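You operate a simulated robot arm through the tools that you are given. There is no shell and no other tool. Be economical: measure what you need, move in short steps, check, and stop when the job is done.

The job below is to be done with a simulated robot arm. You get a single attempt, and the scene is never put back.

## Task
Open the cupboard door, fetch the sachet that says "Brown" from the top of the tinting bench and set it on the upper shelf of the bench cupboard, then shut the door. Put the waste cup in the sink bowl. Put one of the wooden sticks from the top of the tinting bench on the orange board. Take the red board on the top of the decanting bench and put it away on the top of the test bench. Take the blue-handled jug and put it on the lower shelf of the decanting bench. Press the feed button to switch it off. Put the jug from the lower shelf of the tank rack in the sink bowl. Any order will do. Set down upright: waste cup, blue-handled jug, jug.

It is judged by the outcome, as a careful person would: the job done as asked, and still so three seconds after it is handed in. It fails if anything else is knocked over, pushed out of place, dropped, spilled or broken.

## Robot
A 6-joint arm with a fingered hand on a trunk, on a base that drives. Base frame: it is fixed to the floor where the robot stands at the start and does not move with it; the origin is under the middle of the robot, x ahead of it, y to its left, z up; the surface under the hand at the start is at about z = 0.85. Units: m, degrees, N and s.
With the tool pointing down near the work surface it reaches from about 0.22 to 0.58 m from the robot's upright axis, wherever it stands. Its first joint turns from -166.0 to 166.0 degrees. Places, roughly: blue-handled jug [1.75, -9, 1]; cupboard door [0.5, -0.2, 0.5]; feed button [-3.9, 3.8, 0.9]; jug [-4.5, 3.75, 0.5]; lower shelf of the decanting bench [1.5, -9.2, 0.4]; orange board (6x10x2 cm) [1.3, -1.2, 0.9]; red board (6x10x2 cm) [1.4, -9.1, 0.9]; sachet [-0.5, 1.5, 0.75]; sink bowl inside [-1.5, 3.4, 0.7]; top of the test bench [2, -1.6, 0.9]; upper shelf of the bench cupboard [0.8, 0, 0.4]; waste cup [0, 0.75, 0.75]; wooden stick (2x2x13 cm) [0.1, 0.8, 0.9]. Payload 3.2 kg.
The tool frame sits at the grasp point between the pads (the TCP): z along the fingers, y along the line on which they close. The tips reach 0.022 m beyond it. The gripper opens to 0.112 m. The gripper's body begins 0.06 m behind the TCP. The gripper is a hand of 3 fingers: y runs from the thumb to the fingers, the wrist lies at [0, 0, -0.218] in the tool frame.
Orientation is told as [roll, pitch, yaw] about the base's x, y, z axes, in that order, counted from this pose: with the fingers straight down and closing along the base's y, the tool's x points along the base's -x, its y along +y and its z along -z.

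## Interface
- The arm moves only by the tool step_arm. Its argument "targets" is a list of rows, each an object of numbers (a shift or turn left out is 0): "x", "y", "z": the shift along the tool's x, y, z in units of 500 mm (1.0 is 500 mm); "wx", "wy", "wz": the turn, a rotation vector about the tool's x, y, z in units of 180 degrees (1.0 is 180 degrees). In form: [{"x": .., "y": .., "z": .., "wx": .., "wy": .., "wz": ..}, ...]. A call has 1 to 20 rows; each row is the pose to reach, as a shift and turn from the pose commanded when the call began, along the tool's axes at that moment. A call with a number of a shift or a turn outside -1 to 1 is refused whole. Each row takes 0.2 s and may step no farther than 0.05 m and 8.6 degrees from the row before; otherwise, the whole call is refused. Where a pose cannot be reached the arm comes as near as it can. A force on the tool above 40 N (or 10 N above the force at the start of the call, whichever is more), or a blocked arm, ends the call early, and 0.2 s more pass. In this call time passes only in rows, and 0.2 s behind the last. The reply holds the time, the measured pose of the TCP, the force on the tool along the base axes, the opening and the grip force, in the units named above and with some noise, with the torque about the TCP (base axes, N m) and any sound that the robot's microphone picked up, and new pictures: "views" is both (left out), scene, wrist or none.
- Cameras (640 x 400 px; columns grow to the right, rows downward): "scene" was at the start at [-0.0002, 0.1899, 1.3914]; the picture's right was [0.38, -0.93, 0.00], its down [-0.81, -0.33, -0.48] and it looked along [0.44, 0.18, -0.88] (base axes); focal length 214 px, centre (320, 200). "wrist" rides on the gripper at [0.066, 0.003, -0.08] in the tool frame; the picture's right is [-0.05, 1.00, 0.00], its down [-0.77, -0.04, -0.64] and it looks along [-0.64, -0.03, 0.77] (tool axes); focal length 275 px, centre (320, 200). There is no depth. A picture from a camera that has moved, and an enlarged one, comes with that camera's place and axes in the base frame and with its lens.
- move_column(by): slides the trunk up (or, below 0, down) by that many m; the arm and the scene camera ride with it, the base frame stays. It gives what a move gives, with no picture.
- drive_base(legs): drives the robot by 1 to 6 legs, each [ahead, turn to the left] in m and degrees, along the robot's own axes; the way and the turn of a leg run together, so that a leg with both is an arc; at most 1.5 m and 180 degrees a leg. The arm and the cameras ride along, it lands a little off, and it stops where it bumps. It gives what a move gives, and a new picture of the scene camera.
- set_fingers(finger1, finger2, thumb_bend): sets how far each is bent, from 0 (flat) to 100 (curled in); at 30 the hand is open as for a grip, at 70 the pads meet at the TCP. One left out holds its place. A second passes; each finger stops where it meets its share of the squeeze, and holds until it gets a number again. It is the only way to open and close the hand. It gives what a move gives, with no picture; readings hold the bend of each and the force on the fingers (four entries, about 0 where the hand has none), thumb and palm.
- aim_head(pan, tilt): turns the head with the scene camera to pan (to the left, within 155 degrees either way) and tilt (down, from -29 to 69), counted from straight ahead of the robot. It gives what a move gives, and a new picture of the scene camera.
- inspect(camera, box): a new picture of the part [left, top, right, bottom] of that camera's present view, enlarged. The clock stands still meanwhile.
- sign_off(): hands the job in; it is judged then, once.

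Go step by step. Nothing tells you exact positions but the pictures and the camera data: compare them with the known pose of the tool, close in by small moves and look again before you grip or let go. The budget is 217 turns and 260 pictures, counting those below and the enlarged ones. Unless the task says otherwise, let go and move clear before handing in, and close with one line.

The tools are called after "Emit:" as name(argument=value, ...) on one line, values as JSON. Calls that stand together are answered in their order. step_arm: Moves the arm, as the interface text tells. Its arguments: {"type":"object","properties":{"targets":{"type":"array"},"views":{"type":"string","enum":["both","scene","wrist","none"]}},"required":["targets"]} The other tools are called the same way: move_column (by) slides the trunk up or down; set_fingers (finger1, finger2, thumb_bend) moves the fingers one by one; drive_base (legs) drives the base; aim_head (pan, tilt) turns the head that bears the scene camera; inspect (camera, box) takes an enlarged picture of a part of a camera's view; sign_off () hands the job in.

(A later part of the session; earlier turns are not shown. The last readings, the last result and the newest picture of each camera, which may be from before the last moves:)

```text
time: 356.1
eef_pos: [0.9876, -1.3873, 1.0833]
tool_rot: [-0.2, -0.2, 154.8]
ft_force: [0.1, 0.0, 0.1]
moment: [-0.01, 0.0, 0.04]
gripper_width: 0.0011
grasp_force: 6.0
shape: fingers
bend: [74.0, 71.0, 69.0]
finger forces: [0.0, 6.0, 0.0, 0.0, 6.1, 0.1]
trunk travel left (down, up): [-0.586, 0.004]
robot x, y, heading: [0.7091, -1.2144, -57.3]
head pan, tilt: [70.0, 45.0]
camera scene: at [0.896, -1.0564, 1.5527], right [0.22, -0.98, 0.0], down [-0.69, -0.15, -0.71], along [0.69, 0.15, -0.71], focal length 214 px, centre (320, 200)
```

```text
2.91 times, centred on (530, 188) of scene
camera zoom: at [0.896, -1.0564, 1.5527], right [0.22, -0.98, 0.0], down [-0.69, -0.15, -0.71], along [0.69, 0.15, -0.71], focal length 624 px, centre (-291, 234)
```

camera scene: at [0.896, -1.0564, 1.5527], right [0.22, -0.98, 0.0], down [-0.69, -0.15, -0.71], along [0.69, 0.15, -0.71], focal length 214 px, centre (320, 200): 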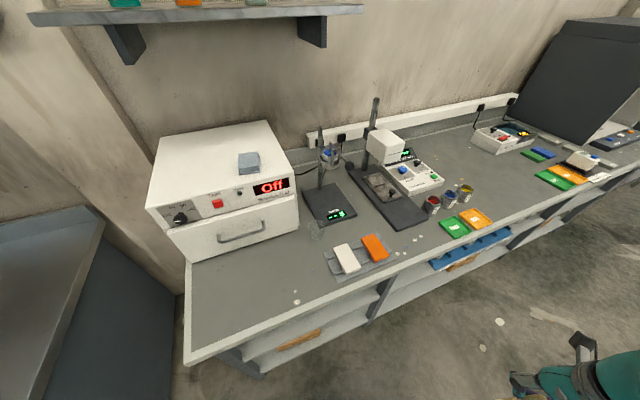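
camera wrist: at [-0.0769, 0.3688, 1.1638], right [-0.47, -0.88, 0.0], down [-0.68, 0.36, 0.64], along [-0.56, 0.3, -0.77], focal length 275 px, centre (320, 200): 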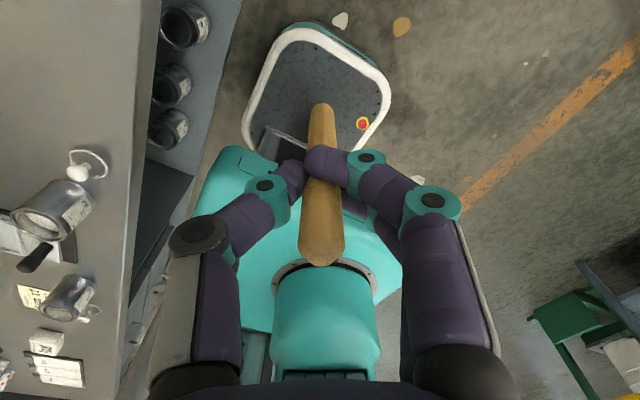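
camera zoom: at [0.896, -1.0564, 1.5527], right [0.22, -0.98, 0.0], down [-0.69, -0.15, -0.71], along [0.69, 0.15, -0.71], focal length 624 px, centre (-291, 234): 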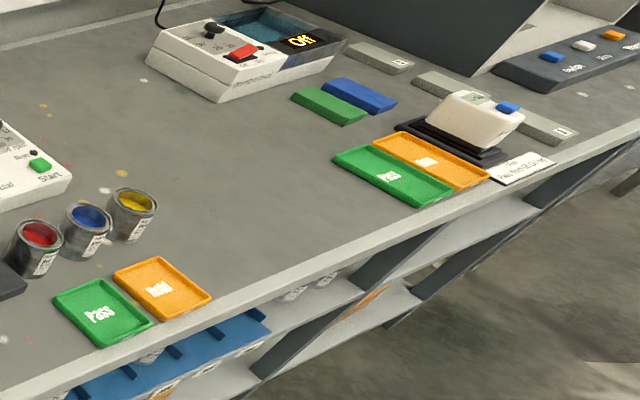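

The orange board sits on a rail mat, centre about (1.351,-1.160), long axis pointing into the bench. Re-orient the hand so the stick nearly lies flat pointing into the bench.

Emit:
step_arm(targets=[{"wz": -0.042}, {"wz": -0.084}, {"wz": -0.126}, {"wz": -0.168}, {"wz": -0.21}, {"wz": -0.252}, {"wz": -0.294}, {"wz": -0.333}], views="none")

Emit:
step_arm(targets=[{"x": 0.087, "y": 0.006, "z": 0.02, "wy": 0.045}, {"x": 0.174, "y": 0.011, "z": 0.04, "wy": 0.09}, {"x": 0.26, "y": 0.017, "z": 0.06, "wy": 0.135}, {"x": 0.347, "y": 0.023, "z": 0.08, "wy": 0.18}, {"x": 0.434, "y": 0.028, "z": 0.1, "wy": 0.225}, {"x": 0.52, "y": 0.034, "z": 0.12, "wy": 0.271}, {"x": 0.607, "y": 0.04, "z": 0.14, "wy": 0.316}, {"x": 0.694, "y": 0.045, "z": 0.16, "wy": 0.361}])

```text
time: 357.9
eef_pos: [0.9889, -1.3879, 1.0828]
tool_rot: [-0.1, 0.0, -145.1]
ft_force: [-0.4, -0.2, -1.2]
moment: [-0.02, -0.03, 0.01]
gripper_width: 0.0013
grasp_force: 6.1
shape: fingers
bend: [74.0, 71.0, 69.0]
finger forces: [0.0, 6.0, 0.0, 0.0, 6.0, 0.0]
trunk travel left (down, up): [-0.586, 0.004]
robot x, y, heading: [0.7101, -1.214, -57.3]
head pan, tilt: [70.0, 45.0]
```

```text
time: 359.7
eef_pos: [1.2867, -1.209, 1.0002]
tool_rot: [-0.4, 65.0, -145.6]
ft_force: [0.4, -0.2, 0.2]
moment: [-0.01, 0.04, 0.0]
gripper_width: 0.0012
grasp_force: 5.3
shape: fingers
bend: [74.0, 71.0, 69.0]
finger forces: [0.1, 5.6, 0.0, 0.0, 5.4, 0.0]
trunk travel left (down, up): [-0.586, 0.004]
robot x, y, heading: [0.7059, -1.2162, -57.3]
head pan, tilt: [70.0, 45.0]
camera scene: at [0.8969, -1.0562, 1.5526], right [0.22, -0.98, 0.0], down [-0.69, -0.15, -0.71], along [0.69, 0.15, -0.71], focal length 214 px, centre (320, 200)
camera wrist: at [1.253, -1.2378, 1.0948], right [0.55, -0.83, -0.05], down [-0.76, -0.48, -0.43], along [0.34, 0.27, -0.9], focal length 275 px, centre (320, 200)
```

scene: 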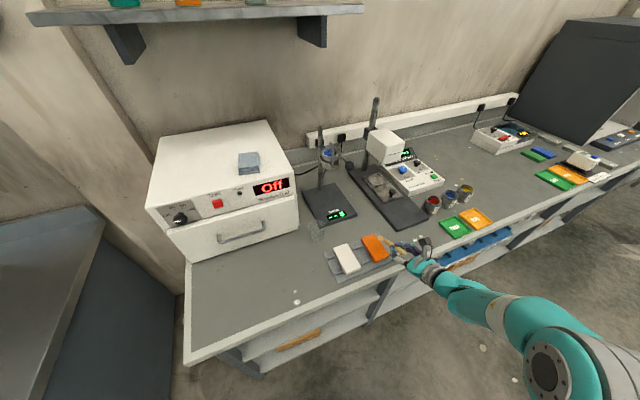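
wrist: 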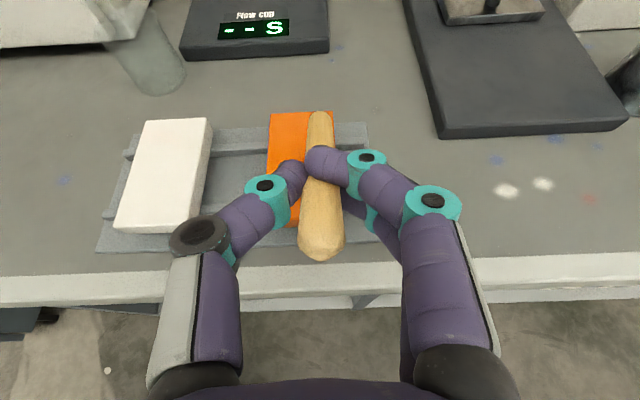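

Stick is just right of the board's centre line. Shift slightly left, forward and lower.

Emit:
step_arm(targets=[{"x": -0.01, "y": -0.01, "z": 0.07}, {"x": -0.047, "y": -0.02, "z": 0.137}])

Emit:
inspect(camera="scene", box=[320, 200, 480, 300])

```text
time: 360.3
eef_pos: [1.3245, -1.1701, 0.9528]
tool_rot: [-0.3, 64.9, -145.7]
ft_force: [0.9, -0.2, -0.8]
moment: [0.0, -0.05, -0.02]
gripper_width: 0.0011
grasp_force: 5.9
shape: fingers
bend: [74.0, 71.0, 69.0]
finger forces: [0.1, 5.6, 0.0, 0.0, 5.8, 0.0]
trunk travel left (down, up): [-0.586, 0.004]
robot x, y, heading: [0.7057, -1.2154, -57.5]
head pan, tilt: [70.0, 45.0]
camera scene: at [0.8966, -1.0561, 1.5526], right [0.22, -0.98, 0.0], down [-0.69, -0.15, -0.71], along [0.69, 0.15, -0.71], focal length 214 px, centre (320, 200)
camera wrist: at [1.29, -1.1992, 1.0477], right [0.55, -0.83, -0.04], down [-0.76, -0.48, -0.43], along [0.34, 0.27, -0.9], focal length 275 px, centre (320, 200)
```

scene: 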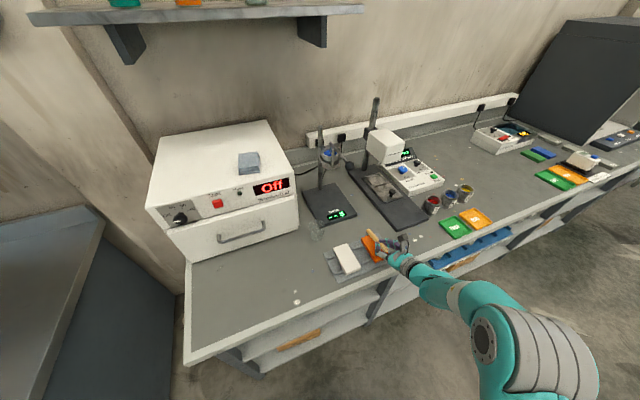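
wrist: 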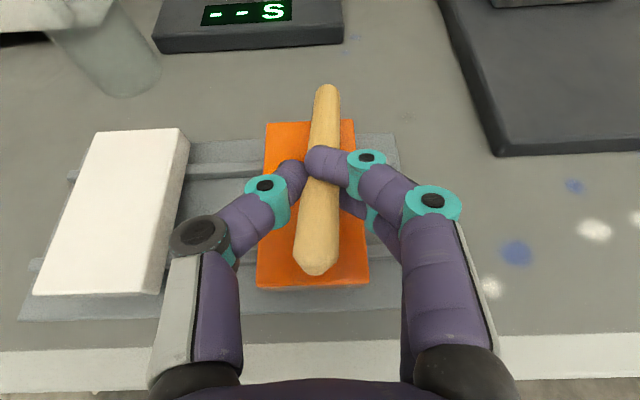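

```text
4.00 times, centred on (400, 250) of scene
camera zoom: at [0.8966, -1.0561, 1.5526], right [0.22, -0.98, 0.0], down [-0.69, -0.15, -0.71], along [0.69, 0.15, -0.71], focal length 858 px, centre (0, 0)
```

zoom: 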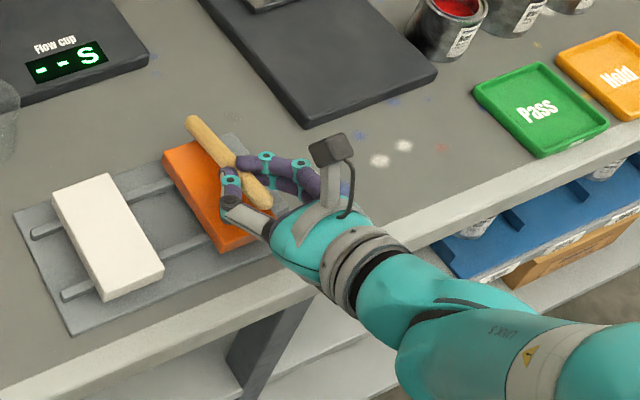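

Nicely centred. Lower until the stick's far end touches.

Emit:
step_arm(targets=[{"x": -0.018, "z": 0.0085}, {"x": -0.029, "z": 0.0135}], views="none")

Emit:
step_arm(targets=[{"x": -0.007, "z": 0.0034}, {"x": -0.0127, "z": 0.006}], views="wrist")

```text
time: 360.9
eef_pos: [1.3234, -1.1705, 0.9356]
tool_rot: [-0.4, 65.1, -145.8]
ft_force: [-1.4, 0.1, 1.2]
moment: [0.02, -0.07, 0.04]
gripper_width: 0.001
grasp_force: 6.0
shape: fingers
bend: [74.0, 71.0, 69.0]
finger forces: [0.0, 5.9, 0.1, 0.0, 6.3, 0.1]
trunk travel left (down, up): [-0.586, 0.004]
robot x, y, heading: [0.7085, -1.2146, -57.2]
head pan, tilt: [70.0, 45.0]
```

```text
time: 361.5
eef_pos: [1.3236, -1.1704, 0.9355]
tool_rot: [-0.1, 65.6, -145.4]
ft_force: [4.4, 0.6, 26.8]
moment: [0.05, -0.59, 0.03]
gripper_width: 0.0008
grasp_force: 18.7
shape: fingers
bend: [74.0, 72.0, 69.0]
finger forces: [0.1, 32.0, 0.0, 0.0, 5.7, 0.0]
trunk travel left (down, up): [-0.586, 0.004]
robot x, y, heading: [0.7109, -1.2143, -57.3]
head pan, tilt: [70.0, 45.0]
camera wrist: at [1.2884, -1.1995, 1.0296], right [0.55, -0.83, -0.04], down [-0.76, -0.48, -0.44], along [0.34, 0.27, -0.9], focal length 275 px, centre (320, 200)
```

wrist: 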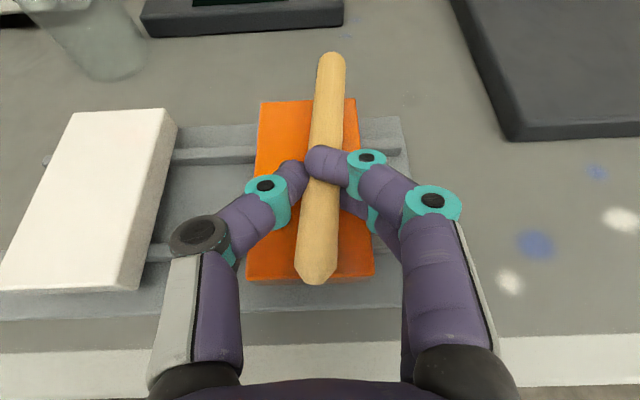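

The lower finger has met the board and the stick's far end rests on it. Ease up slightly and open gently.

Emit:
step_arm(targets=[{"x": 0.006, "z": -0.003}], views="none")

Emit:
set_fingers(finger1=58, finger2=58, thumb_bend=58)

Emit:
inspect(camera="wrist", box=[0, 0, 640, 400])

```text
time: 361.9
eef_pos: [1.3231, -1.1704, 0.9368]
tool_rot: [-0.3, 65.2, -145.5]
ft_force: [8.8, 4.2, 25.5]
moment: [0.08, -0.65, 0.12]
gripper_width: 0.0006
grasp_force: 17.4
shape: fingers
bend: [74.0, 71.0, 69.0]
finger forces: [0.1, 29.8, 0.0, 0.0, 4.6, 0.1]
trunk travel left (down, up): [-0.586, 0.004]
robot x, y, heading: [0.7092, -1.2162, -57.4]
head pan, tilt: [70.0, 45.0]
```

```text
time: 362.9
eef_pos: [1.3211, -1.1703, 0.9355]
tool_rot: [-0.2, 65.2, -145.5]
ft_force: [0.8, 4.1, 31.0]
moment: [0.08, -0.65, 0.1]
gripper_width: 0.0348
grasp_force: 16.1
shape: fingers
bend: [57.0, 67.0, 57.0]
finger forces: [0.0, 31.5, 0.0, 0.1, 0.0, 0.1]
trunk travel left (down, up): [-0.586, 0.004]
robot x, y, heading: [0.7097, -1.2158, -57.3]
head pan, tilt: [70.0, 45.0]
```

```text
1.00 times, centred on (320, 200) of wrist (not enlarged: the box is as wide or as high as the picture)
camera zoom: at [1.2865, -1.1988, 1.0306], right [0.55, -0.83, -0.04], down [-0.76, -0.48, -0.43], along [0.34, 0.27, -0.9], focal length 275 px, centre (320, 200)
```

zoom: 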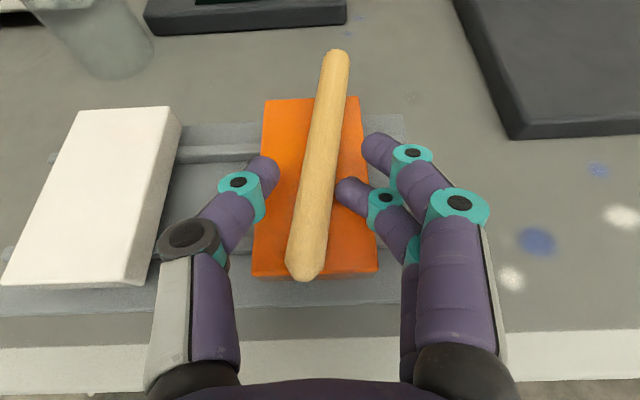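

The stick lies on the board. Lift the hand straight up, then back.

Emit:
step_arm(targets=[{"x": 0.018, "z": -0.0085}, {"x": 0.045, "z": -0.021}, {"x": 0.09, "z": -0.042}, {"x": 0.15, "z": -0.09}, {"x": 0.18, "z": -0.17}, {"x": 0.18, "z": -0.25}])

Emit:
inspect(camera="scene", box=[290, 200, 450, 300])

```text
time: 364.3
eef_pos: [1.2613, -1.2127, 1.0669]
tool_rot: [-0.4, 65.0, -145.6]
ft_force: [0.6, 1.0, -0.6]
moment: [0.02, 0.0, -0.01]
gripper_width: 0.0346
grasp_force: 0.1
shape: fingers
bend: [57.0, 57.0, 57.0]
finger forces: [0.1, 0.0, 0.0, 0.0, 0.1, 0.1]
trunk travel left (down, up): [-0.586, 0.004]
robot x, y, heading: [0.7108, -1.2155, -57.2]
head pan, tilt: [70.0, 45.0]
camera scene: at [0.8953, -1.0567, 1.5528], right [0.22, -0.98, 0.0], down [-0.69, -0.15, -0.71], along [0.69, 0.15, -0.71], focal length 214 px, centre (320, 200)
camera wrist: at [1.2265, -1.2419, 1.1613], right [0.55, -0.83, -0.05], down [-0.76, -0.48, -0.43], along [0.34, 0.27, -0.9], focal length 275 px, centre (320, 200)
```

scene: 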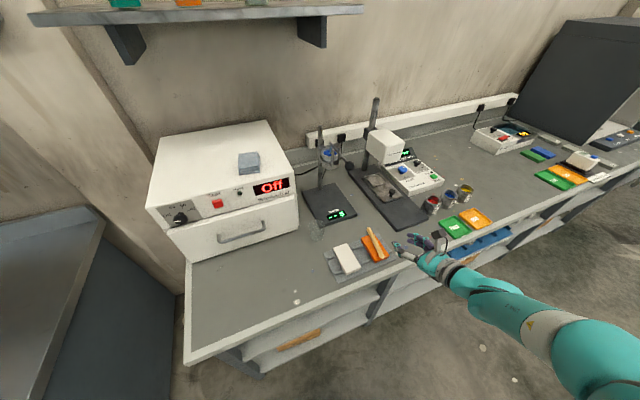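
wrist: 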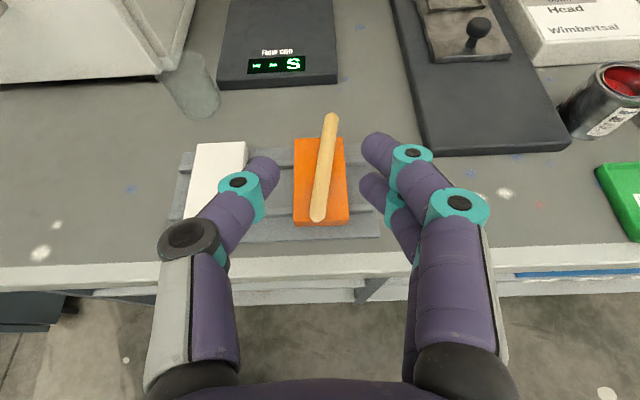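

```text
4.00 times, centred on (370, 250) of scene
camera zoom: at [0.8953, -1.0567, 1.5528], right [0.22, -0.98, 0.0], down [-0.69, -0.15, -0.71], along [0.69, 0.15, -0.71], focal length 858 px, centre (120, 0)
```

zoom: 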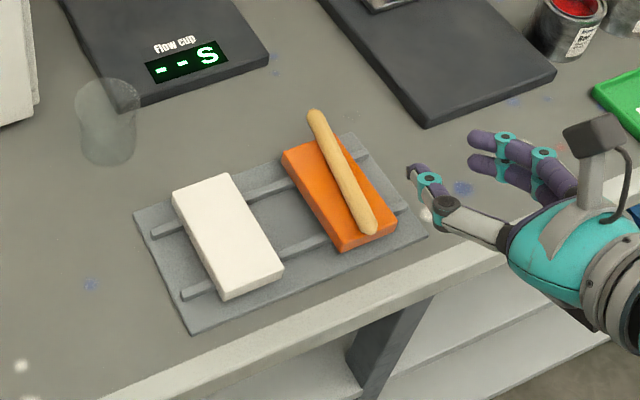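

The stick rests on the orange board. Now retract the hand a bit and look toward the decanting bench.

Emit:
aim_head(pan=-27, tilt=12)

Emit:
inspect(camera="scene", box=[240, 100, 400, 200])

```text
time: 366.1
eef_pos: [1.262, -1.2133, 1.0668]
tool_rot: [-0.4, 65.0, -145.6]
ft_force: [-0.6, 0.0, 0.0]
moment: [0.0, -0.03, 0.0]
gripper_width: 0.0347
grasp_force: 0.2
shape: fingers
bend: [57.0, 57.0, 57.0]
finger forces: [0.2, 0.0, 0.0, 0.1, 0.0, 0.1]
trunk travel left (down, up): [-0.586, 0.004]
robot x, y, heading: [0.7069, -1.2127, -57.5]
head pan, tilt: [-27.0, 12.0]
camera scene: at [0.8259, -1.1669, 1.6044], right [-1.0, -0.1, 0.0], down [-0.02, 0.21, -0.98], along [0.1, -0.97, -0.21], focal length 214 px, centre (320, 200)
```

scene: 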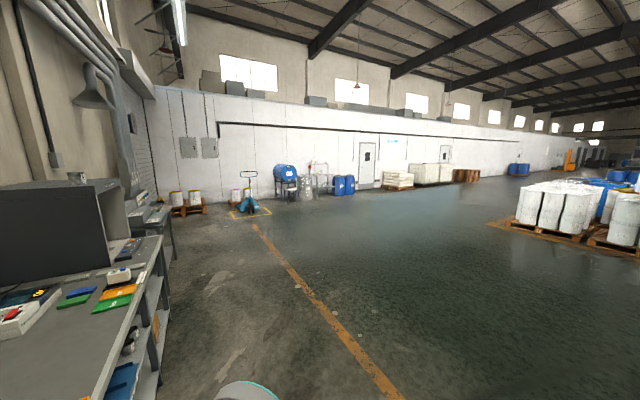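

```text
4.00 times, centred on (320, 150) of scene
camera zoom: at [0.8259, -1.1669, 1.6044], right [-1.0, -0.1, 0.0], down [-0.02, 0.21, -0.98], along [0.1, -0.97, -0.21], focal length 858 px, centre (320, 400)
```

zoom: 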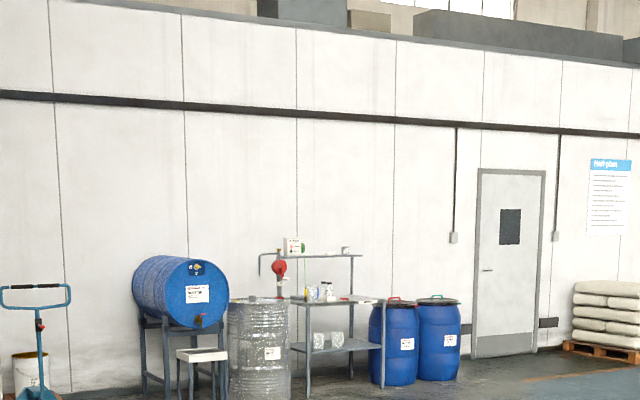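

The decanting bench stands against the far white wall by the drums. Drive there.

Emit:
drive_base(legs=[[0, -30], [1.5, 0], [1.5, 0], [1.5, 0], [1.2, 0]])

Emit:
aim_head(pan=30, tilt=25)

```text
time: 394.9
eef_pos: [1.6041, -7.2271, 1.0666]
tool_rot: [-0.5, 64.9, -174.8]
ft_force: [0.3, -0.2, -0.2]
moment: [0.01, -0.01, 0.0]
gripper_width: 0.0346
grasp_force: 0.1
shape: fingers
bend: [57.0, 57.0, 57.0]
finger forces: [0.0, 0.0, 0.0, 0.1, 0.0, 0.0]
trunk travel left (down, up): [-0.586, 0.004]
robot x, y, heading: [1.1173, -6.9613, -86.2]
head pan, tilt: [-27.0, 12.0]
camera scene: at [1.2459, -6.9757, 1.6044], right [-0.92, 0.4, 0.0], down [0.08, 0.19, -0.98], along [-0.39, -0.9, -0.21], focal length 214 px, centre (320, 200)
```

scene: 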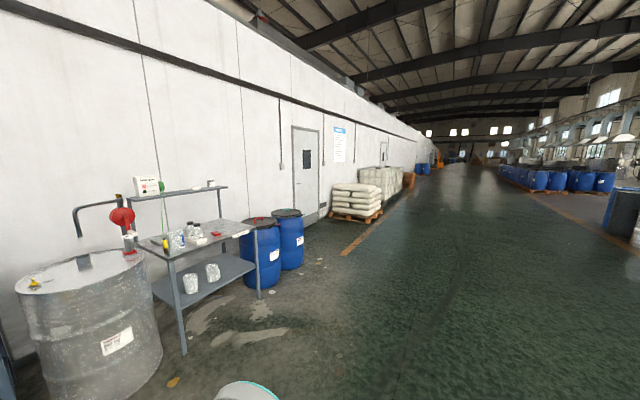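

```text
time: 396.2
eef_pos: [1.6036, -7.2274, 1.066]
tool_rot: [-0.4, 64.9, -174.7]
ft_force: [0.2, -0.2, -1.1]
moment: [-0.01, -0.03, 0.02]
gripper_width: 0.035
grasp_force: 0.1
shape: fingers
bend: [57.0, 57.0, 57.0]
finger forces: [0.0, 0.0, 0.0, 0.1, 0.0, 0.0]
trunk travel left (down, up): [-0.586, 0.004]
robot x, y, heading: [1.1248, -6.9589, -86.2]
head pan, tilt: [30.0, 25.0]
camera scene: at [1.3339, -6.9667, 1.5833], right [-0.83, -0.55, 0.0], down [-0.23, 0.35, -0.91], along [0.5, -0.76, -0.42], focal length 214 px, centre (320, 200)
```

scene: 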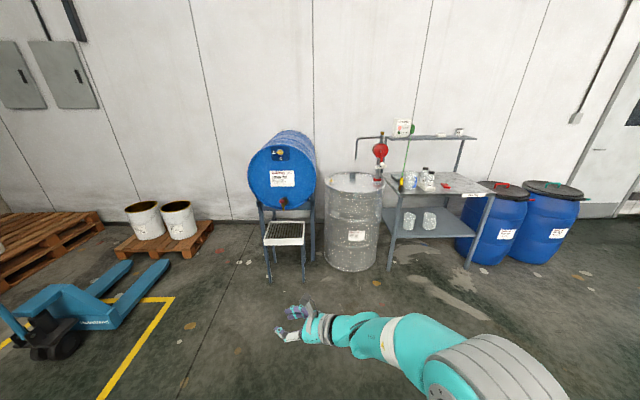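

Emit:
inspect(camera="scene", box=[360, 110, 520, 210])

```text
4.00 times, centred on (440, 160) of scene
camera zoom: at [1.3339, -6.9667, 1.5833], right [-0.83, -0.55, 0.0], down [-0.23, 0.35, -0.91], along [0.5, -0.76, -0.42], focal length 858 px, centre (-160, 360)
```

zoom: 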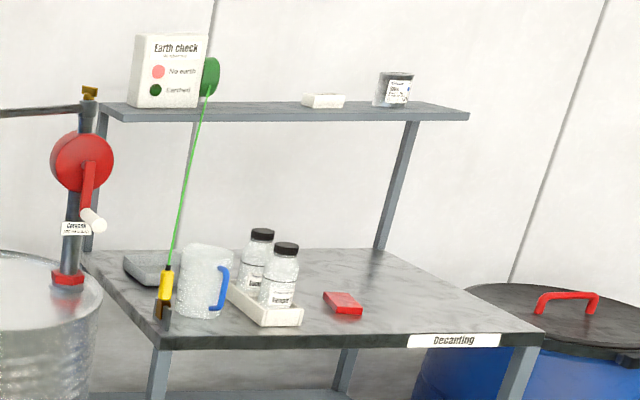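

The blue-handled jug (~12 cm wide) stands at the bench's left front, handle pointing right; the red board is to its right. Drive alongside the bench with it on my left.

Emit:
drive_base(legs=[[0, 34], [1.27, 0], [0, -72], [0.64, 0], [0, -19.5]])

Emit:
aim_head(pan=75, tilt=45)

```text
time: 409.1
eef_pos: [1.8836, -8.7482, 1.0646]
tool_rot: [-0.9, 64.6, 146.4]
ft_force: [12.2, 10.9, -0.2]
moment: [-0.06, 0.05, -0.17]
gripper_width: 0.0288
grasp_force: 8.8
shape: fingers
bend: [57.0, 58.0, 57.0]
finger forces: [7.7, 9.5, 0.0, 0.1, 0.0, 0.0]
trunk travel left (down, up): [-0.586, 0.004]
robot x, y, heading: [1.6733, -8.2419, -125.7]
head pan, tilt: [30.0, 25.0]
stopped in leg 4: the force on the tool passed its limit at 63 N (the readings are from after the stop); the commanded pose is now the measured one
camera scene: at [1.8389, -8.3794, 1.5831], right [-0.99, 0.1, 0.0], down [0.04, 0.42, -0.91], along [-0.09, -0.9, -0.42], focal length 214 px, centre (320, 200)
```

scene: 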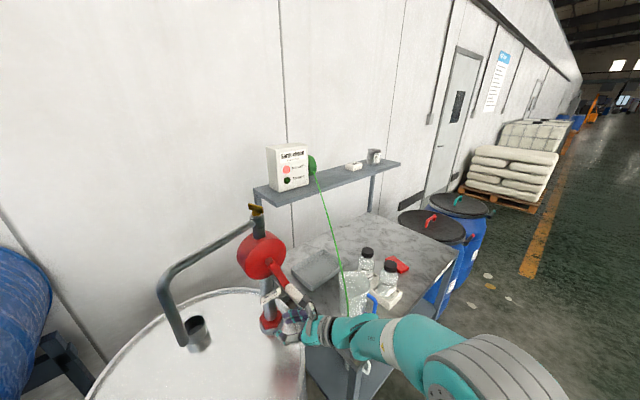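

```text
time: 410.3
eef_pos: [1.8834, -8.7487, 1.0646]
tool_rot: [-0.6, 64.7, 146.4]
ft_force: [18.3, 15.8, 0.1]
moment: [-0.13, 0.08, -0.31]
gripper_width: 0.0278
grasp_force: 12.9
shape: fingers
bend: [57.0, 58.0, 57.0]
finger forces: [11.5, 13.7, 0.0, 0.0, 0.0, 0.0]
trunk travel left (down, up): [-0.586, 0.004]
robot x, y, heading: [1.673, -8.2384, -126.0]
head pan, tilt: [75.0, 45.0]
camera scene: at [1.9002, -8.3509, 1.5523], right [-0.78, -0.63, 0.0], down [-0.45, 0.55, -0.71], along [0.44, -0.55, -0.71], focal length 214 px, centre (320, 200)
```

scene: 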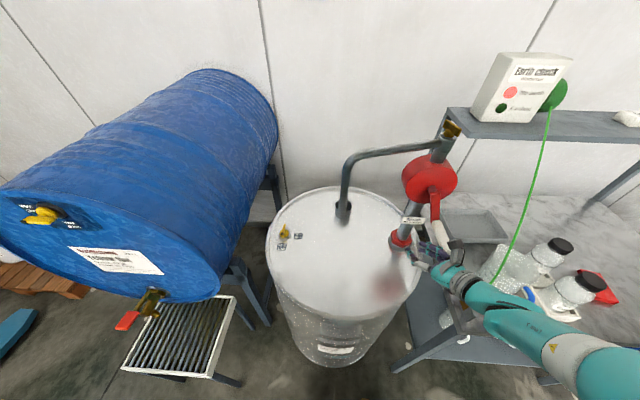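

My extended hand bumped the drum pump's post. Back straight off and retract the arm first.

Emit:
drive_base(legs=[[-0.35, 0]])

Emit:
aim_head(pan=60, tilt=35)

Emit:
inspect(camera="scene", box=[240, 60, 560, 260])

```text
time: 412.5
eef_pos: [2.0857, -8.4673, 1.0641]
tool_rot: [-0.9, 64.7, 146.1]
ft_force: [0.7, -0.6, -1.2]
moment: [-0.02, 0.02, 0.02]
gripper_width: 0.0349
grasp_force: 0.0
shape: fingers
bend: [57.0, 57.0, 57.0]
finger forces: [0.0, 0.0, 0.0, 0.0, 0.0, 0.0]
trunk travel left (down, up): [-0.586, 0.004]
robot x, y, heading: [1.8783, -7.9589, -125.7]
head pan, tilt: [75.0, 45.0]
camera scene: at [2.1012, -8.0711, 1.5527], right [-0.78, -0.63, 0.0], down [-0.45, 0.55, -0.71], along [0.45, -0.55, -0.71], focal length 214 px, centre (320, 200)
```

scene: 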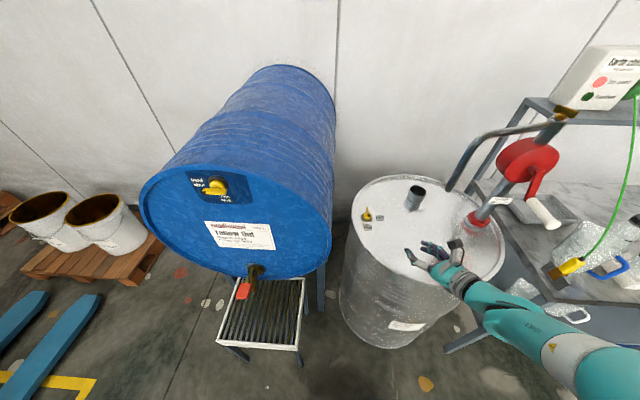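

```text
time: 413.3
eef_pos: [2.086, -8.4689, 1.0638]
tool_rot: [-1.0, 64.7, 146.2]
ft_force: [0.1, -0.1, 0.4]
moment: [-0.01, 0.03, 0.04]
gripper_width: 0.0349
grasp_force: 0.0
shape: fingers
bend: [57.0, 57.0, 57.0]
finger forces: [0.1, 0.0, 0.1, 0.0, 0.1, 0.0]
trunk travel left (down, up): [-0.586, 0.004]
robot x, y, heading: [1.8798, -7.9591, -125.7]
head pan, tilt: [60.0, 35.0]
camera scene: at [2.0855, -8.0889, 1.5675], right [-0.91, -0.41, 0.0], down [-0.23, 0.52, -0.82], along [0.33, -0.75, -0.57], focal length 214 px, centre (320, 200)
```

scene: 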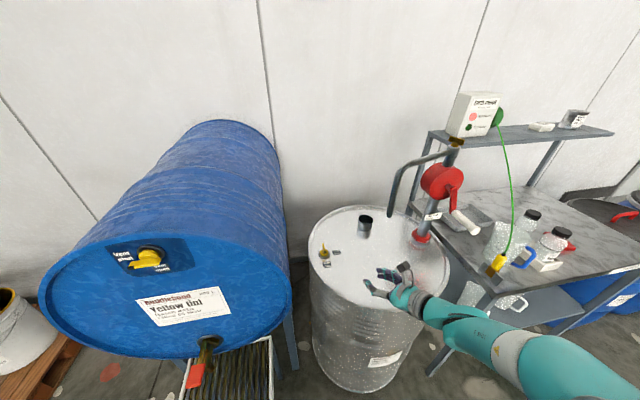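

```text
2.00 times, centred on (400, 160) of scene
camera zoom: at [2.0855, -8.0889, 1.5675], right [-0.91, -0.41, 0.0], down [-0.23, 0.52, -0.82], along [0.33, -0.75, -0.57], focal length 429 px, centre (160, 280)
```

zoom: 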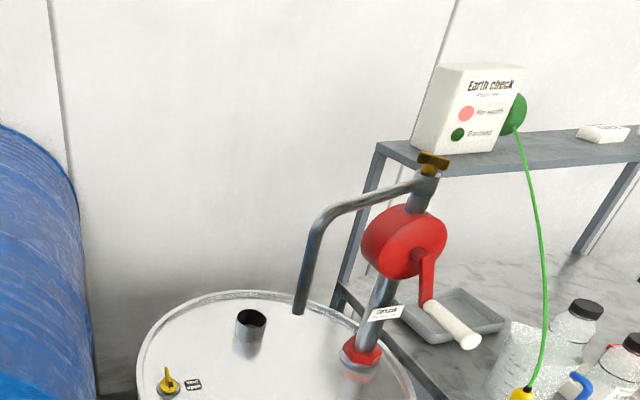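

Nothing was displaced. Now retract and turn the hand vertical.

Emit:
step_arm(targets=[{"x": -0.023, "z": -0.049, "wy": -0.045}, {"x": -0.046, "z": -0.098, "wy": -0.09}, {"x": -0.069, "z": -0.146, "wy": -0.135}, {"x": -0.091, "z": -0.195, "wy": -0.18}, {"x": -0.114, "z": -0.244, "wy": -0.225}, {"x": -0.137, "z": -0.293, "wy": -0.271}, {"x": -0.159, "z": -0.342, "wy": -0.316}, {"x": -0.182, "z": -0.39, "wy": -0.361}], views="none")

Emit:
step_arm(targets=[{"wz": 0.046}, {"wz": 0.092}, {"wz": 0.138}, {"wz": 0.184}, {"wz": 0.23}, {"wz": 0.276}, {"wz": 0.322}, {"wz": 0.368}, {"wz": 0.414}, {"wz": 0.46}, {"wz": 0.506}], views="wrist")

```text
time: 415.1
eef_pos: [1.9051, -8.3519, 1.0652]
tool_rot: [-0.3, -0.4, 146.9]
ft_force: [0.2, 0.3, -0.3]
moment: [0.0, 0.01, -0.01]
gripper_width: 0.0348
grasp_force: 0.2
shape: fingers
bend: [57.0, 57.0, 57.0]
finger forces: [0.0, 0.0, 0.1, 0.1, 0.1, 0.0]
trunk travel left (down, up): [-0.586, 0.004]
robot x, y, heading: [1.8804, -7.9564, -125.8]
head pan, tilt: [60.0, 35.0]
```

```text
time: 417.5
eef_pos: [1.9064, -8.3519, 1.0646]
tool_rot: [0.3, -0.4, 55.9]
ft_force: [0.0, -0.2, -0.3]
moment: [0.01, 0.0, 0.01]
gripper_width: 0.0349
grasp_force: 0.1
shape: fingers
bend: [57.0, 57.0, 57.0]
finger forces: [0.0, 0.0, 0.0, 0.0, 0.1, 0.1]
trunk travel left (down, up): [-0.586, 0.004]
robot x, y, heading: [1.8794, -7.9586, -126.2]
head pan, tilt: [60.0, 35.0]
camera wrist: at [1.8667, -8.405, 1.1454], right [-0.8, 0.6, 0.01], down [0.46, 0.61, 0.64], along [0.38, 0.52, -0.77], focal length 275 px, centre (320, 200)
```

wrist: 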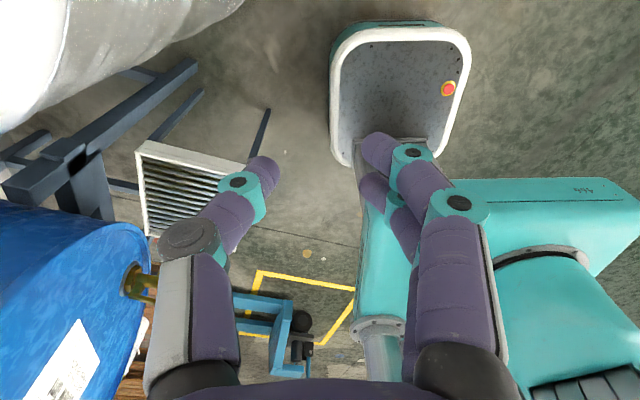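

Emit:
drive_base(legs=[[0, 1.5], [0.62, 0], [0, -20]])

Emit:
aim_head(pan=75, tilt=50)

```text
time: 422.4
eef_pos: [1.429, -8.8466, 1.0655]
tool_rot: [0.3, -0.5, 37.0]
ft_force: [0.3, 0.8, 0.6]
moment: [-0.01, 0.01, -0.03]
gripper_width: 0.0352
grasp_force: 0.0
shape: fingers
bend: [57.0, 57.0, 57.0]
finger forces: [0.1, 0.0, 0.0, 0.0, 0.0, 0.0]
trunk travel left (down, up): [-0.586, 0.004]
robot x, y, heading: [1.5308, -8.4672, -145.0]
head pan, tilt: [60.0, 35.0]
camera scene: at [1.6837, -8.6562, 1.5675], right [-1.0, -0.09, 0.0], down [-0.05, 0.57, -0.82], along [0.07, -0.82, -0.57], focal length 214 px, centre (320, 200)
```

scene: 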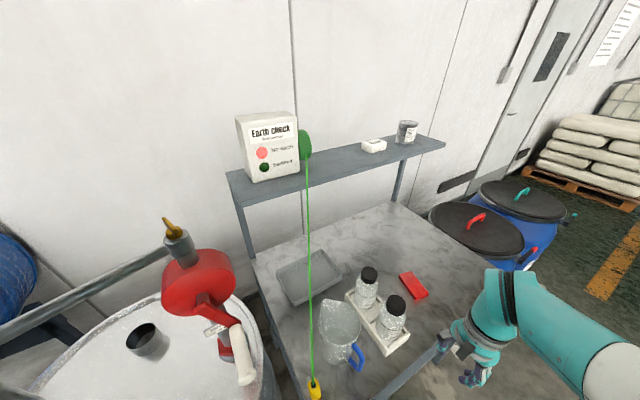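

```text
time: 423.2
eef_pos: [1.4285, -8.8458, 1.0647]
tool_rot: [0.2, -0.4, 37.0]
ft_force: [-0.1, 0.0, 0.3]
moment: [0.02, 0.01, 0.0]
gripper_width: 0.0348
grasp_force: 0.0
shape: fingers
bend: [57.0, 57.0, 57.0]
finger forces: [0.0, 0.0, 0.0, 0.0, 0.1, 0.0]
trunk travel left (down, up): [-0.586, 0.004]
robot x, y, heading: [1.5336, -8.4687, -144.6]
head pan, tilt: [75.0, 50.0]
camera scene: at [1.7026, -8.6408, 1.5458], right [-0.94, -0.34, 0.0], down [-0.26, 0.72, -0.64], along [0.22, -0.6, -0.77], focal length 214 px, centre (320, 200)
```

scene: 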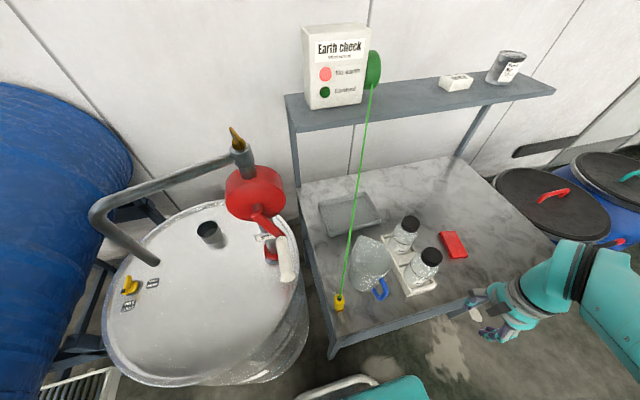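

Open the hand wide and look from the wrist camera.

Emit:
set_fingers(finger1=10, finger2=10, thumb_bend=10)

Emit:
step_arm(targets=[{"z": -0.06}])

```text
time: 424.2
eef_pos: [1.4301, -8.8454, 1.0635]
tool_rot: [0.3, -0.4, 37.0]
ft_force: [0.3, -0.7, 0.0]
moment: [0.02, -0.01, 0.01]
gripper_width: 0.1417
grasp_force: 0.0
shape: fingers
bend: [10.0, 10.0, 10.0]
finger forces: [0.1, 0.1, 0.0, 0.0, 0.0, 0.1]
trunk travel left (down, up): [-0.586, 0.004]
robot x, y, heading: [1.5332, -8.4703, -145.2]
head pan, tilt: [75.0, 50.0]
```

```text
time: 424.6
eef_pos: [1.4279, -8.8452, 1.0944]
tool_rot: [0.3, -0.5, 37.0]
ft_force: [-1.1, -0.1, 0.4]
moment: [-0.01, -0.01, -0.01]
gripper_width: 0.1415
grasp_force: 0.1
shape: fingers
bend: [10.0, 10.0, 10.0]
finger forces: [0.1, 0.0, 0.0, 0.0, 0.0, 0.0]
trunk travel left (down, up): [-0.586, 0.004]
robot x, y, heading: [1.5359, -8.4676, -145.2]
head pan, tilt: [75.0, 50.0]
camera scene: at [1.7027, -8.6405, 1.5458], right [-0.94, -0.34, 0.0], down [-0.26, 0.72, -0.64], along [0.22, -0.6, -0.77], focal length 214 px, centre (320, 200)
camera wrist: at [1.3744, -8.8837, 1.1753], right [-0.56, 0.83, 0.01], down [0.64, 0.43, 0.64], along [0.53, 0.37, -0.77], focal length 275 px, centre (320, 200)
```

scene: 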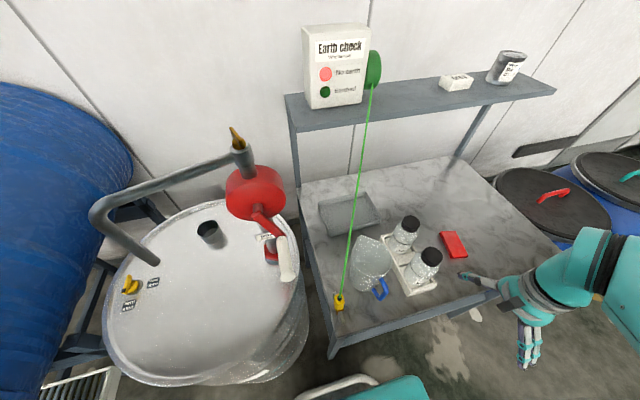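
wrist: 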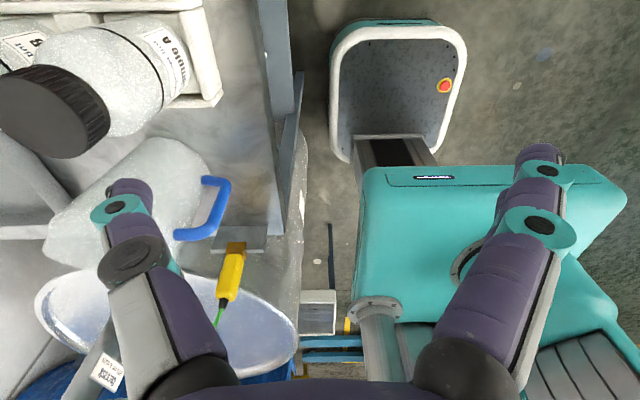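

The jug's handle points to the front; a wire runs to its left and bottles stand to its right. I'll grasp the body from above along the diagonal, so rotate the hand and approach from the front.

Emit:
step_arm(targets=[{"x": -0.041, "wz": 0.0435}, {"x": -0.082, "wz": 0.087}, {"x": -0.123, "wz": 0.1305}, {"x": -0.164, "wz": 0.174}, {"x": -0.205, "wz": 0.2175}, {"x": -0.246, "wz": 0.261}])

```text
time: 426.0
eef_pos: [1.5082, -8.7751, 1.1022]
tool_rot: [0.7, -0.4, -9.9]
ft_force: [-0.2, 0.1, 0.1]
moment: [-0.02, 0.0, 0.01]
gripper_width: 0.1414
grasp_force: 0.2
shape: fingers
bend: [10.0, 10.0, 10.0]
finger forces: [0.0, 0.0, 0.0, 0.1, 0.0, 0.0]
out of reach, approached as far as the arm can: row 6
trunk travel left (down, up): [-0.586, 0.004]
robot x, y, heading: [1.5337, -8.4674, -144.5]
head pan, tilt: [75.0, 50.0]
camera scene: at [1.7019, -8.6403, 1.5459], right [-0.94, -0.34, 0.0], down [-0.26, 0.72, -0.64], along [0.22, -0.6, -0.77], focal length 214 px, centre (320, 200)
camera wrist: at [1.4431, -8.7611, 1.1832], right [0.22, 0.98, 0.01], down [0.75, -0.17, 0.64], along [0.63, -0.13, -0.77], focal length 275 px, centre (320, 200)
```

scene: 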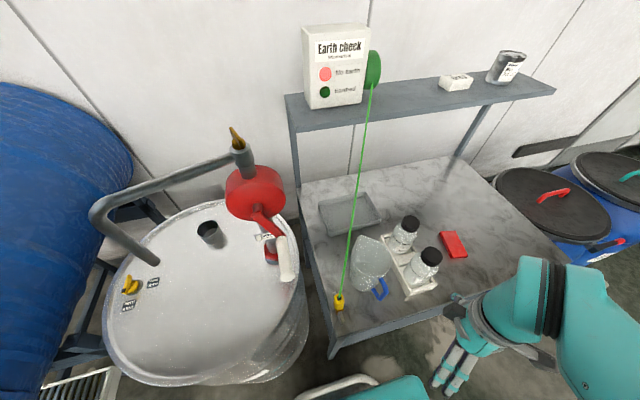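
wrist: 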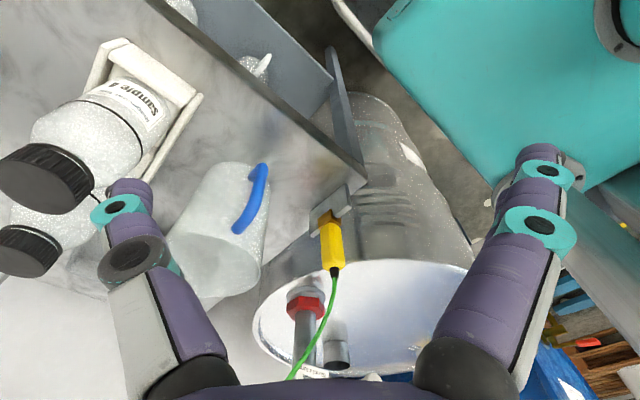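

Emit:
step_arm(targets=[{"x": -0.07, "y": -0.054}, {"x": -0.14, "y": -0.108}, {"x": -0.21, "y": -0.162}, {"x": -0.28, "y": -0.217}, {"x": -0.34, "y": -0.258}])

```text
time: 427.2
eef_pos: [1.6484, -8.9544, 1.1214]
tool_rot: [0.9, 0.1, -9.8]
ft_force: [2.0, 0.0, -0.4]
moment: [0.03, -0.02, 0.01]
gripper_width: 0.1416
grasp_force: 0.0
shape: fingers
bend: [10.0, 10.0, 10.0]
finger forces: [0.0, 0.1, 0.0, 0.0, 0.0, 0.0]
out of reach, approached as far as the arm can: row 1, 2, 3, 4, 5
trunk travel left (down, up): [-0.586, 0.004]
robot x, y, heading: [1.5313, -8.466, -145.1]
head pan, tilt: [75.0, 50.0]
camera scene: at [1.7038, -8.6414, 1.5456], right [-0.94, -0.34, 0.0], down [-0.26, 0.72, -0.64], along [0.22, -0.6, -0.77], focal length 214 px, centre (320, 200)
camera wrist: at [1.5849, -8.9417, 1.2031], right [0.22, 0.98, 0.02], down [0.75, -0.18, 0.63], along [0.62, -0.13, -0.77], focal length 275 px, centre (320, 200)
```

scene: 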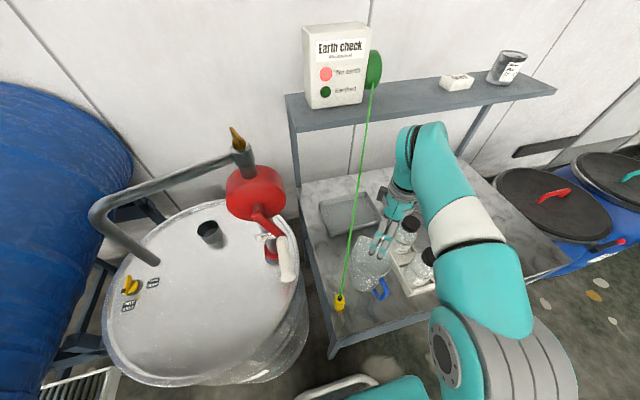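
wrist: 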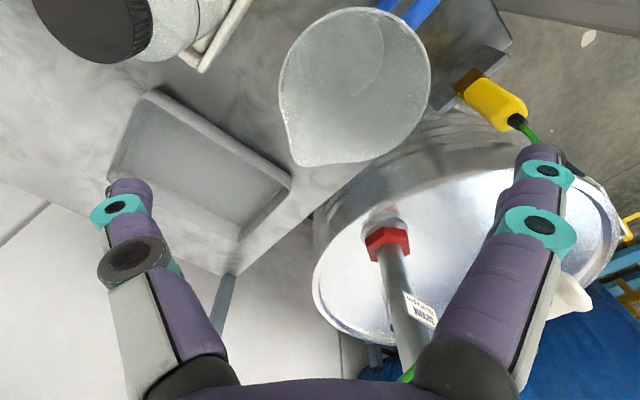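

Well placed; the wire is clear to the side. Centre over the mouth and descend around the body.

Emit:
step_arm(targets=[{"x": 0.012, "y": 0.052, "z": 0.04}, {"x": 0.012, "y": 0.052, "z": 0.13}, {"x": 0.012, "y": 0.052, "z": 0.2}])

```text
time: 428.0
eef_pos: [1.6339, -8.9828, 1.077]
tool_rot: [1.0, 0.0, -9.6]
ft_force: [-0.4, 0.3, 0.9]
moment: [-0.06, 0.04, 0.01]
gripper_width: 0.1416
grasp_force: 0.0
shape: fingers
bend: [10.0, 10.0, 10.0]
finger forces: [0.1, 0.0, 0.0, 0.1, 0.0, 0.1]
out of reach, approached as far as the arm can: row 1, 2, 3
trunk travel left (down, up): [-0.586, 0.004]
robot x, y, heading: [1.532, -8.4701, -144.7]
head pan, tilt: [75.0, 50.0]
camera scene: at [1.7028, -8.6405, 1.5458], right [-0.94, -0.34, 0.0], down [-0.26, 0.72, -0.64], along [0.22, -0.6, -0.77], focal length 214 px, centre (320, 200)
camera wrist: at [1.5704, -8.9699, 1.1588], right [0.21, 0.98, 0.02], down [0.75, -0.18, 0.63], along [0.62, -0.12, -0.77], focal length 275 px, centre (320, 200)
```

scene: 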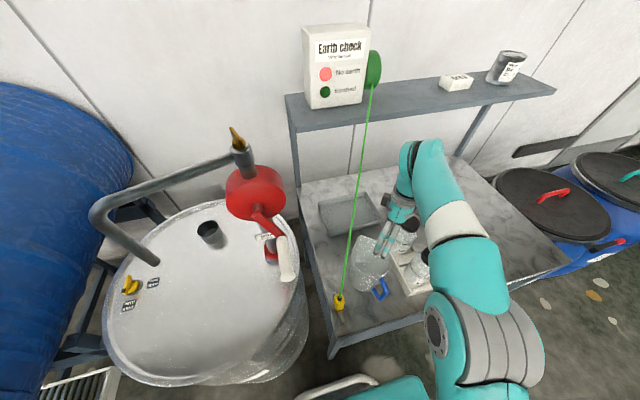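
wrist: 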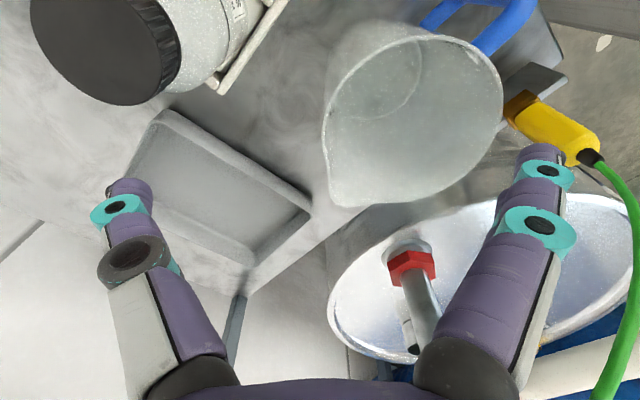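

The wrist yaw is at its limit here. Back off, turn the base 30° right, and come again.

Emit:
step_arm(targets=[{"x": 0.03, "y": 0.03, "z": -0.05}, {"x": 0.09, "y": 0.09, "z": -0.06}, {"x": 0.15, "y": 0.15, "z": -0.06}, {"x": 0.21, "y": 0.21, "z": -0.06}, {"x": 0.27, "y": 0.27, "z": -0.06}, {"x": 0.33, "y": 0.33, "z": -0.06}], views="none")

Emit:
drive_base(legs=[[0, -30]])

Emit:
step_arm(targets=[{"wz": -0.04}, {"wz": -0.08}, {"wz": -0.12}, {"wz": -0.16}], views="wrist")

```text
time: 429.4
eef_pos: [1.499, -8.7891, 1.1108]
tool_rot: [0.5, 0.0, -10.1]
ft_force: [0.7, 0.3, -0.5]
moment: [0.01, 0.01, 0.0]
gripper_width: 0.1416
grasp_force: 0.1
shape: fingers
bend: [10.0, 10.0, 10.0]
finger forces: [0.0, 0.0, 0.1, 0.0, 0.1, 0.1]
out of reach, approached as far as the arm can: row 2, 3, 4, 5
trunk travel left (down, up): [-0.586, 0.004]
robot x, y, heading: [1.533, -8.4678, -144.9]
head pan, tilt: [75.0, 50.0]
```

```text
time: 431.2
eef_pos: [1.3446, -8.7335, 1.1101]
tool_rot: [0.5, -0.1, -39.4]
ft_force: [-0.5, -0.8, 0.1]
moment: [0.01, 0.01, 0.01]
gripper_width: 0.1416
grasp_force: 0.0
shape: fingers
bend: [10.0, 10.0, 10.0]
finger forces: [0.1, 0.0, 0.1, 0.0, 0.0, 0.1]
trunk travel left (down, up): [-0.586, 0.004]
robot x, y, heading: [1.527, -8.4646, -174.2]
head pan, tilt: [75.0, 50.0]
camera scene: at [1.5955, -8.7022, 1.5458], right [-0.99, 0.16, 0.0], down [0.12, 0.76, -0.64], along [-0.1, -0.63, -0.77], focal length 214 px, centre (320, 200)
```

scene: 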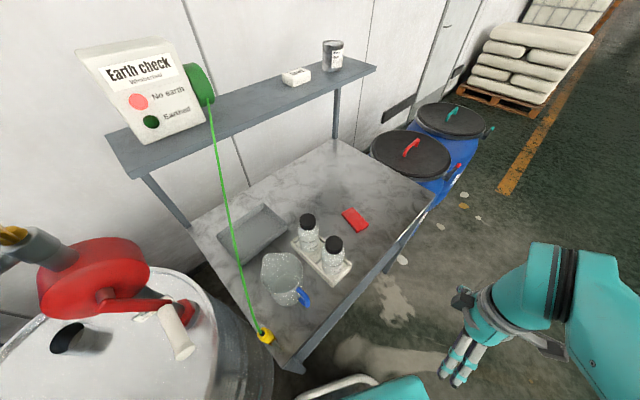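

```text
time: 432.2
eef_pos: [1.3441, -8.732, 1.1113]
tool_rot: [0.4, -0.3, -10.4]
ft_force: [0.3, -0.1, 0.2]
moment: [0.04, 0.01, -0.02]
gripper_width: 0.1418
grasp_force: 0.1
shape: fingers
bend: [10.0, 10.0, 10.0]
finger forces: [0.0, 0.0, 0.1, 0.1, 0.1, 0.0]
trunk travel left (down, up): [-0.586, 0.004]
robot x, y, heading: [1.533, -8.4648, -174.2]
head pan, tilt: [75.0, 50.0]
camera wrist: at [1.2797, -8.7184, 1.1907], right [0.23, 0.97, 0.01], down [0.75, -0.18, 0.64], along [0.62, -0.14, -0.77], focal length 275 px, centre (320, 200)
```

wrist: 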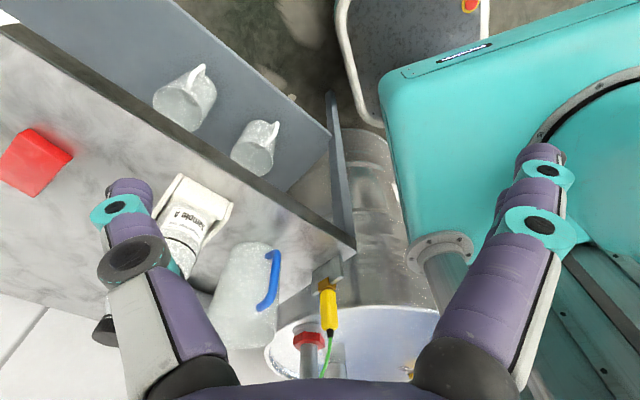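

Emit:
step_arm(targets=[{"x": -0.083, "y": -0.035}, {"x": -0.167, "y": -0.069}, {"x": -0.25, "y": -0.104}, {"x": -0.333, "y": -0.138}, {"x": -0.417, "y": -0.173}, {"x": -0.5, "y": -0.208}, {"x": -0.583, "y": -0.242}, {"x": -0.667, "y": -0.277}], views="wrist")

```text
time: 434.0
eef_pos: [1.6498, -8.9363, 1.1141]
tool_rot: [0.7, -0.2, -10.4]
ft_force: [0.7, 0.7, 0.0]
moment: [0.0, 0.02, 0.0]
gripper_width: 0.1418
grasp_force: 0.2
shape: fingers
bend: [10.0, 10.0, 10.0]
finger forces: [0.0, 0.0, 0.1, 0.0, 0.0, 0.1]
out of reach, approached as far as the arm can: row 5, 6, 7, 8
trunk travel left (down, up): [-0.586, 0.004]
robot x, y, heading: [1.5267, -8.4631, -174.3]
head pan, tilt: [75.0, 50.0]
camera wrist: at [1.5862, -8.9221, 1.195], right [0.23, 0.97, 0.01], down [0.75, -0.18, 0.64], along [0.62, -0.14, -0.77], focal length 275 px, centre (320, 200)
```

wrist: 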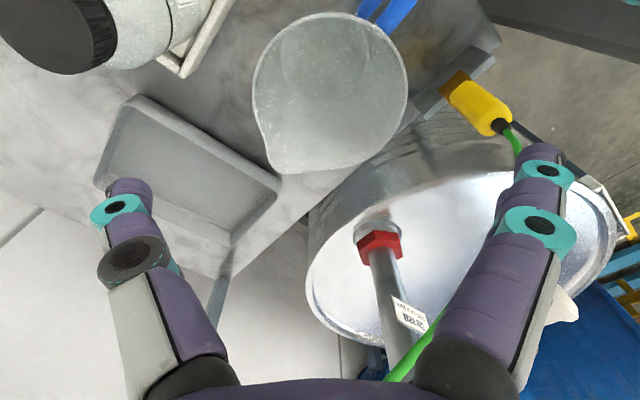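

Emit:
step_arm(targets=[{"x": 0.009, "y": 0.015, "z": 0.06}, {"x": 0.009, "y": 0.015, "z": 0.14}, {"x": 0.009, "y": 0.015, "z": 0.2}], views="wrist")

```text
time: 434.8
eef_pos: [1.6507, -8.9794, 1.0337]
tool_rot: [0.7, -0.3, -10.5]
ft_force: [-0.1, -0.3, 0.2]
moment: [0.01, 0.01, 0.0]
gripper_width: 0.1415
grasp_force: 0.1
shape: fingers
bend: [10.0, 10.0, 10.0]
finger forces: [0.0, 0.0, 0.0, 0.0, 0.0, 0.0]
out of reach, approached as far as the arm can: row 1, 2, 3
trunk travel left (down, up): [-0.586, 0.004]
robot x, y, heading: [1.5343, -8.4684, -174.2]
head pan, tilt: [75.0, 50.0]
camera wrist: at [1.5867, -8.9648, 1.1149], right [0.23, 0.97, 0.01], down [0.75, -0.18, 0.64], along [0.62, -0.14, -0.77], focal length 275 px, centre (320, 200)
```

wrist: 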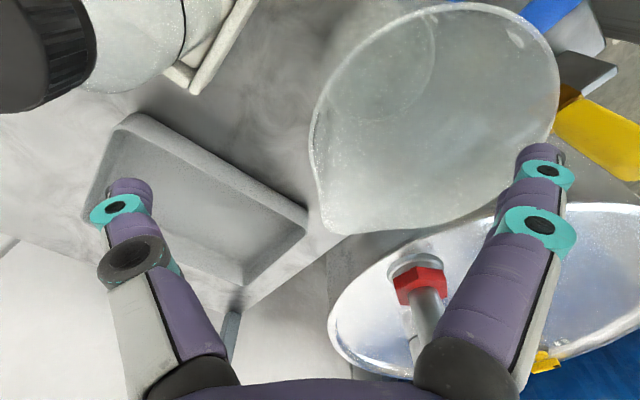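

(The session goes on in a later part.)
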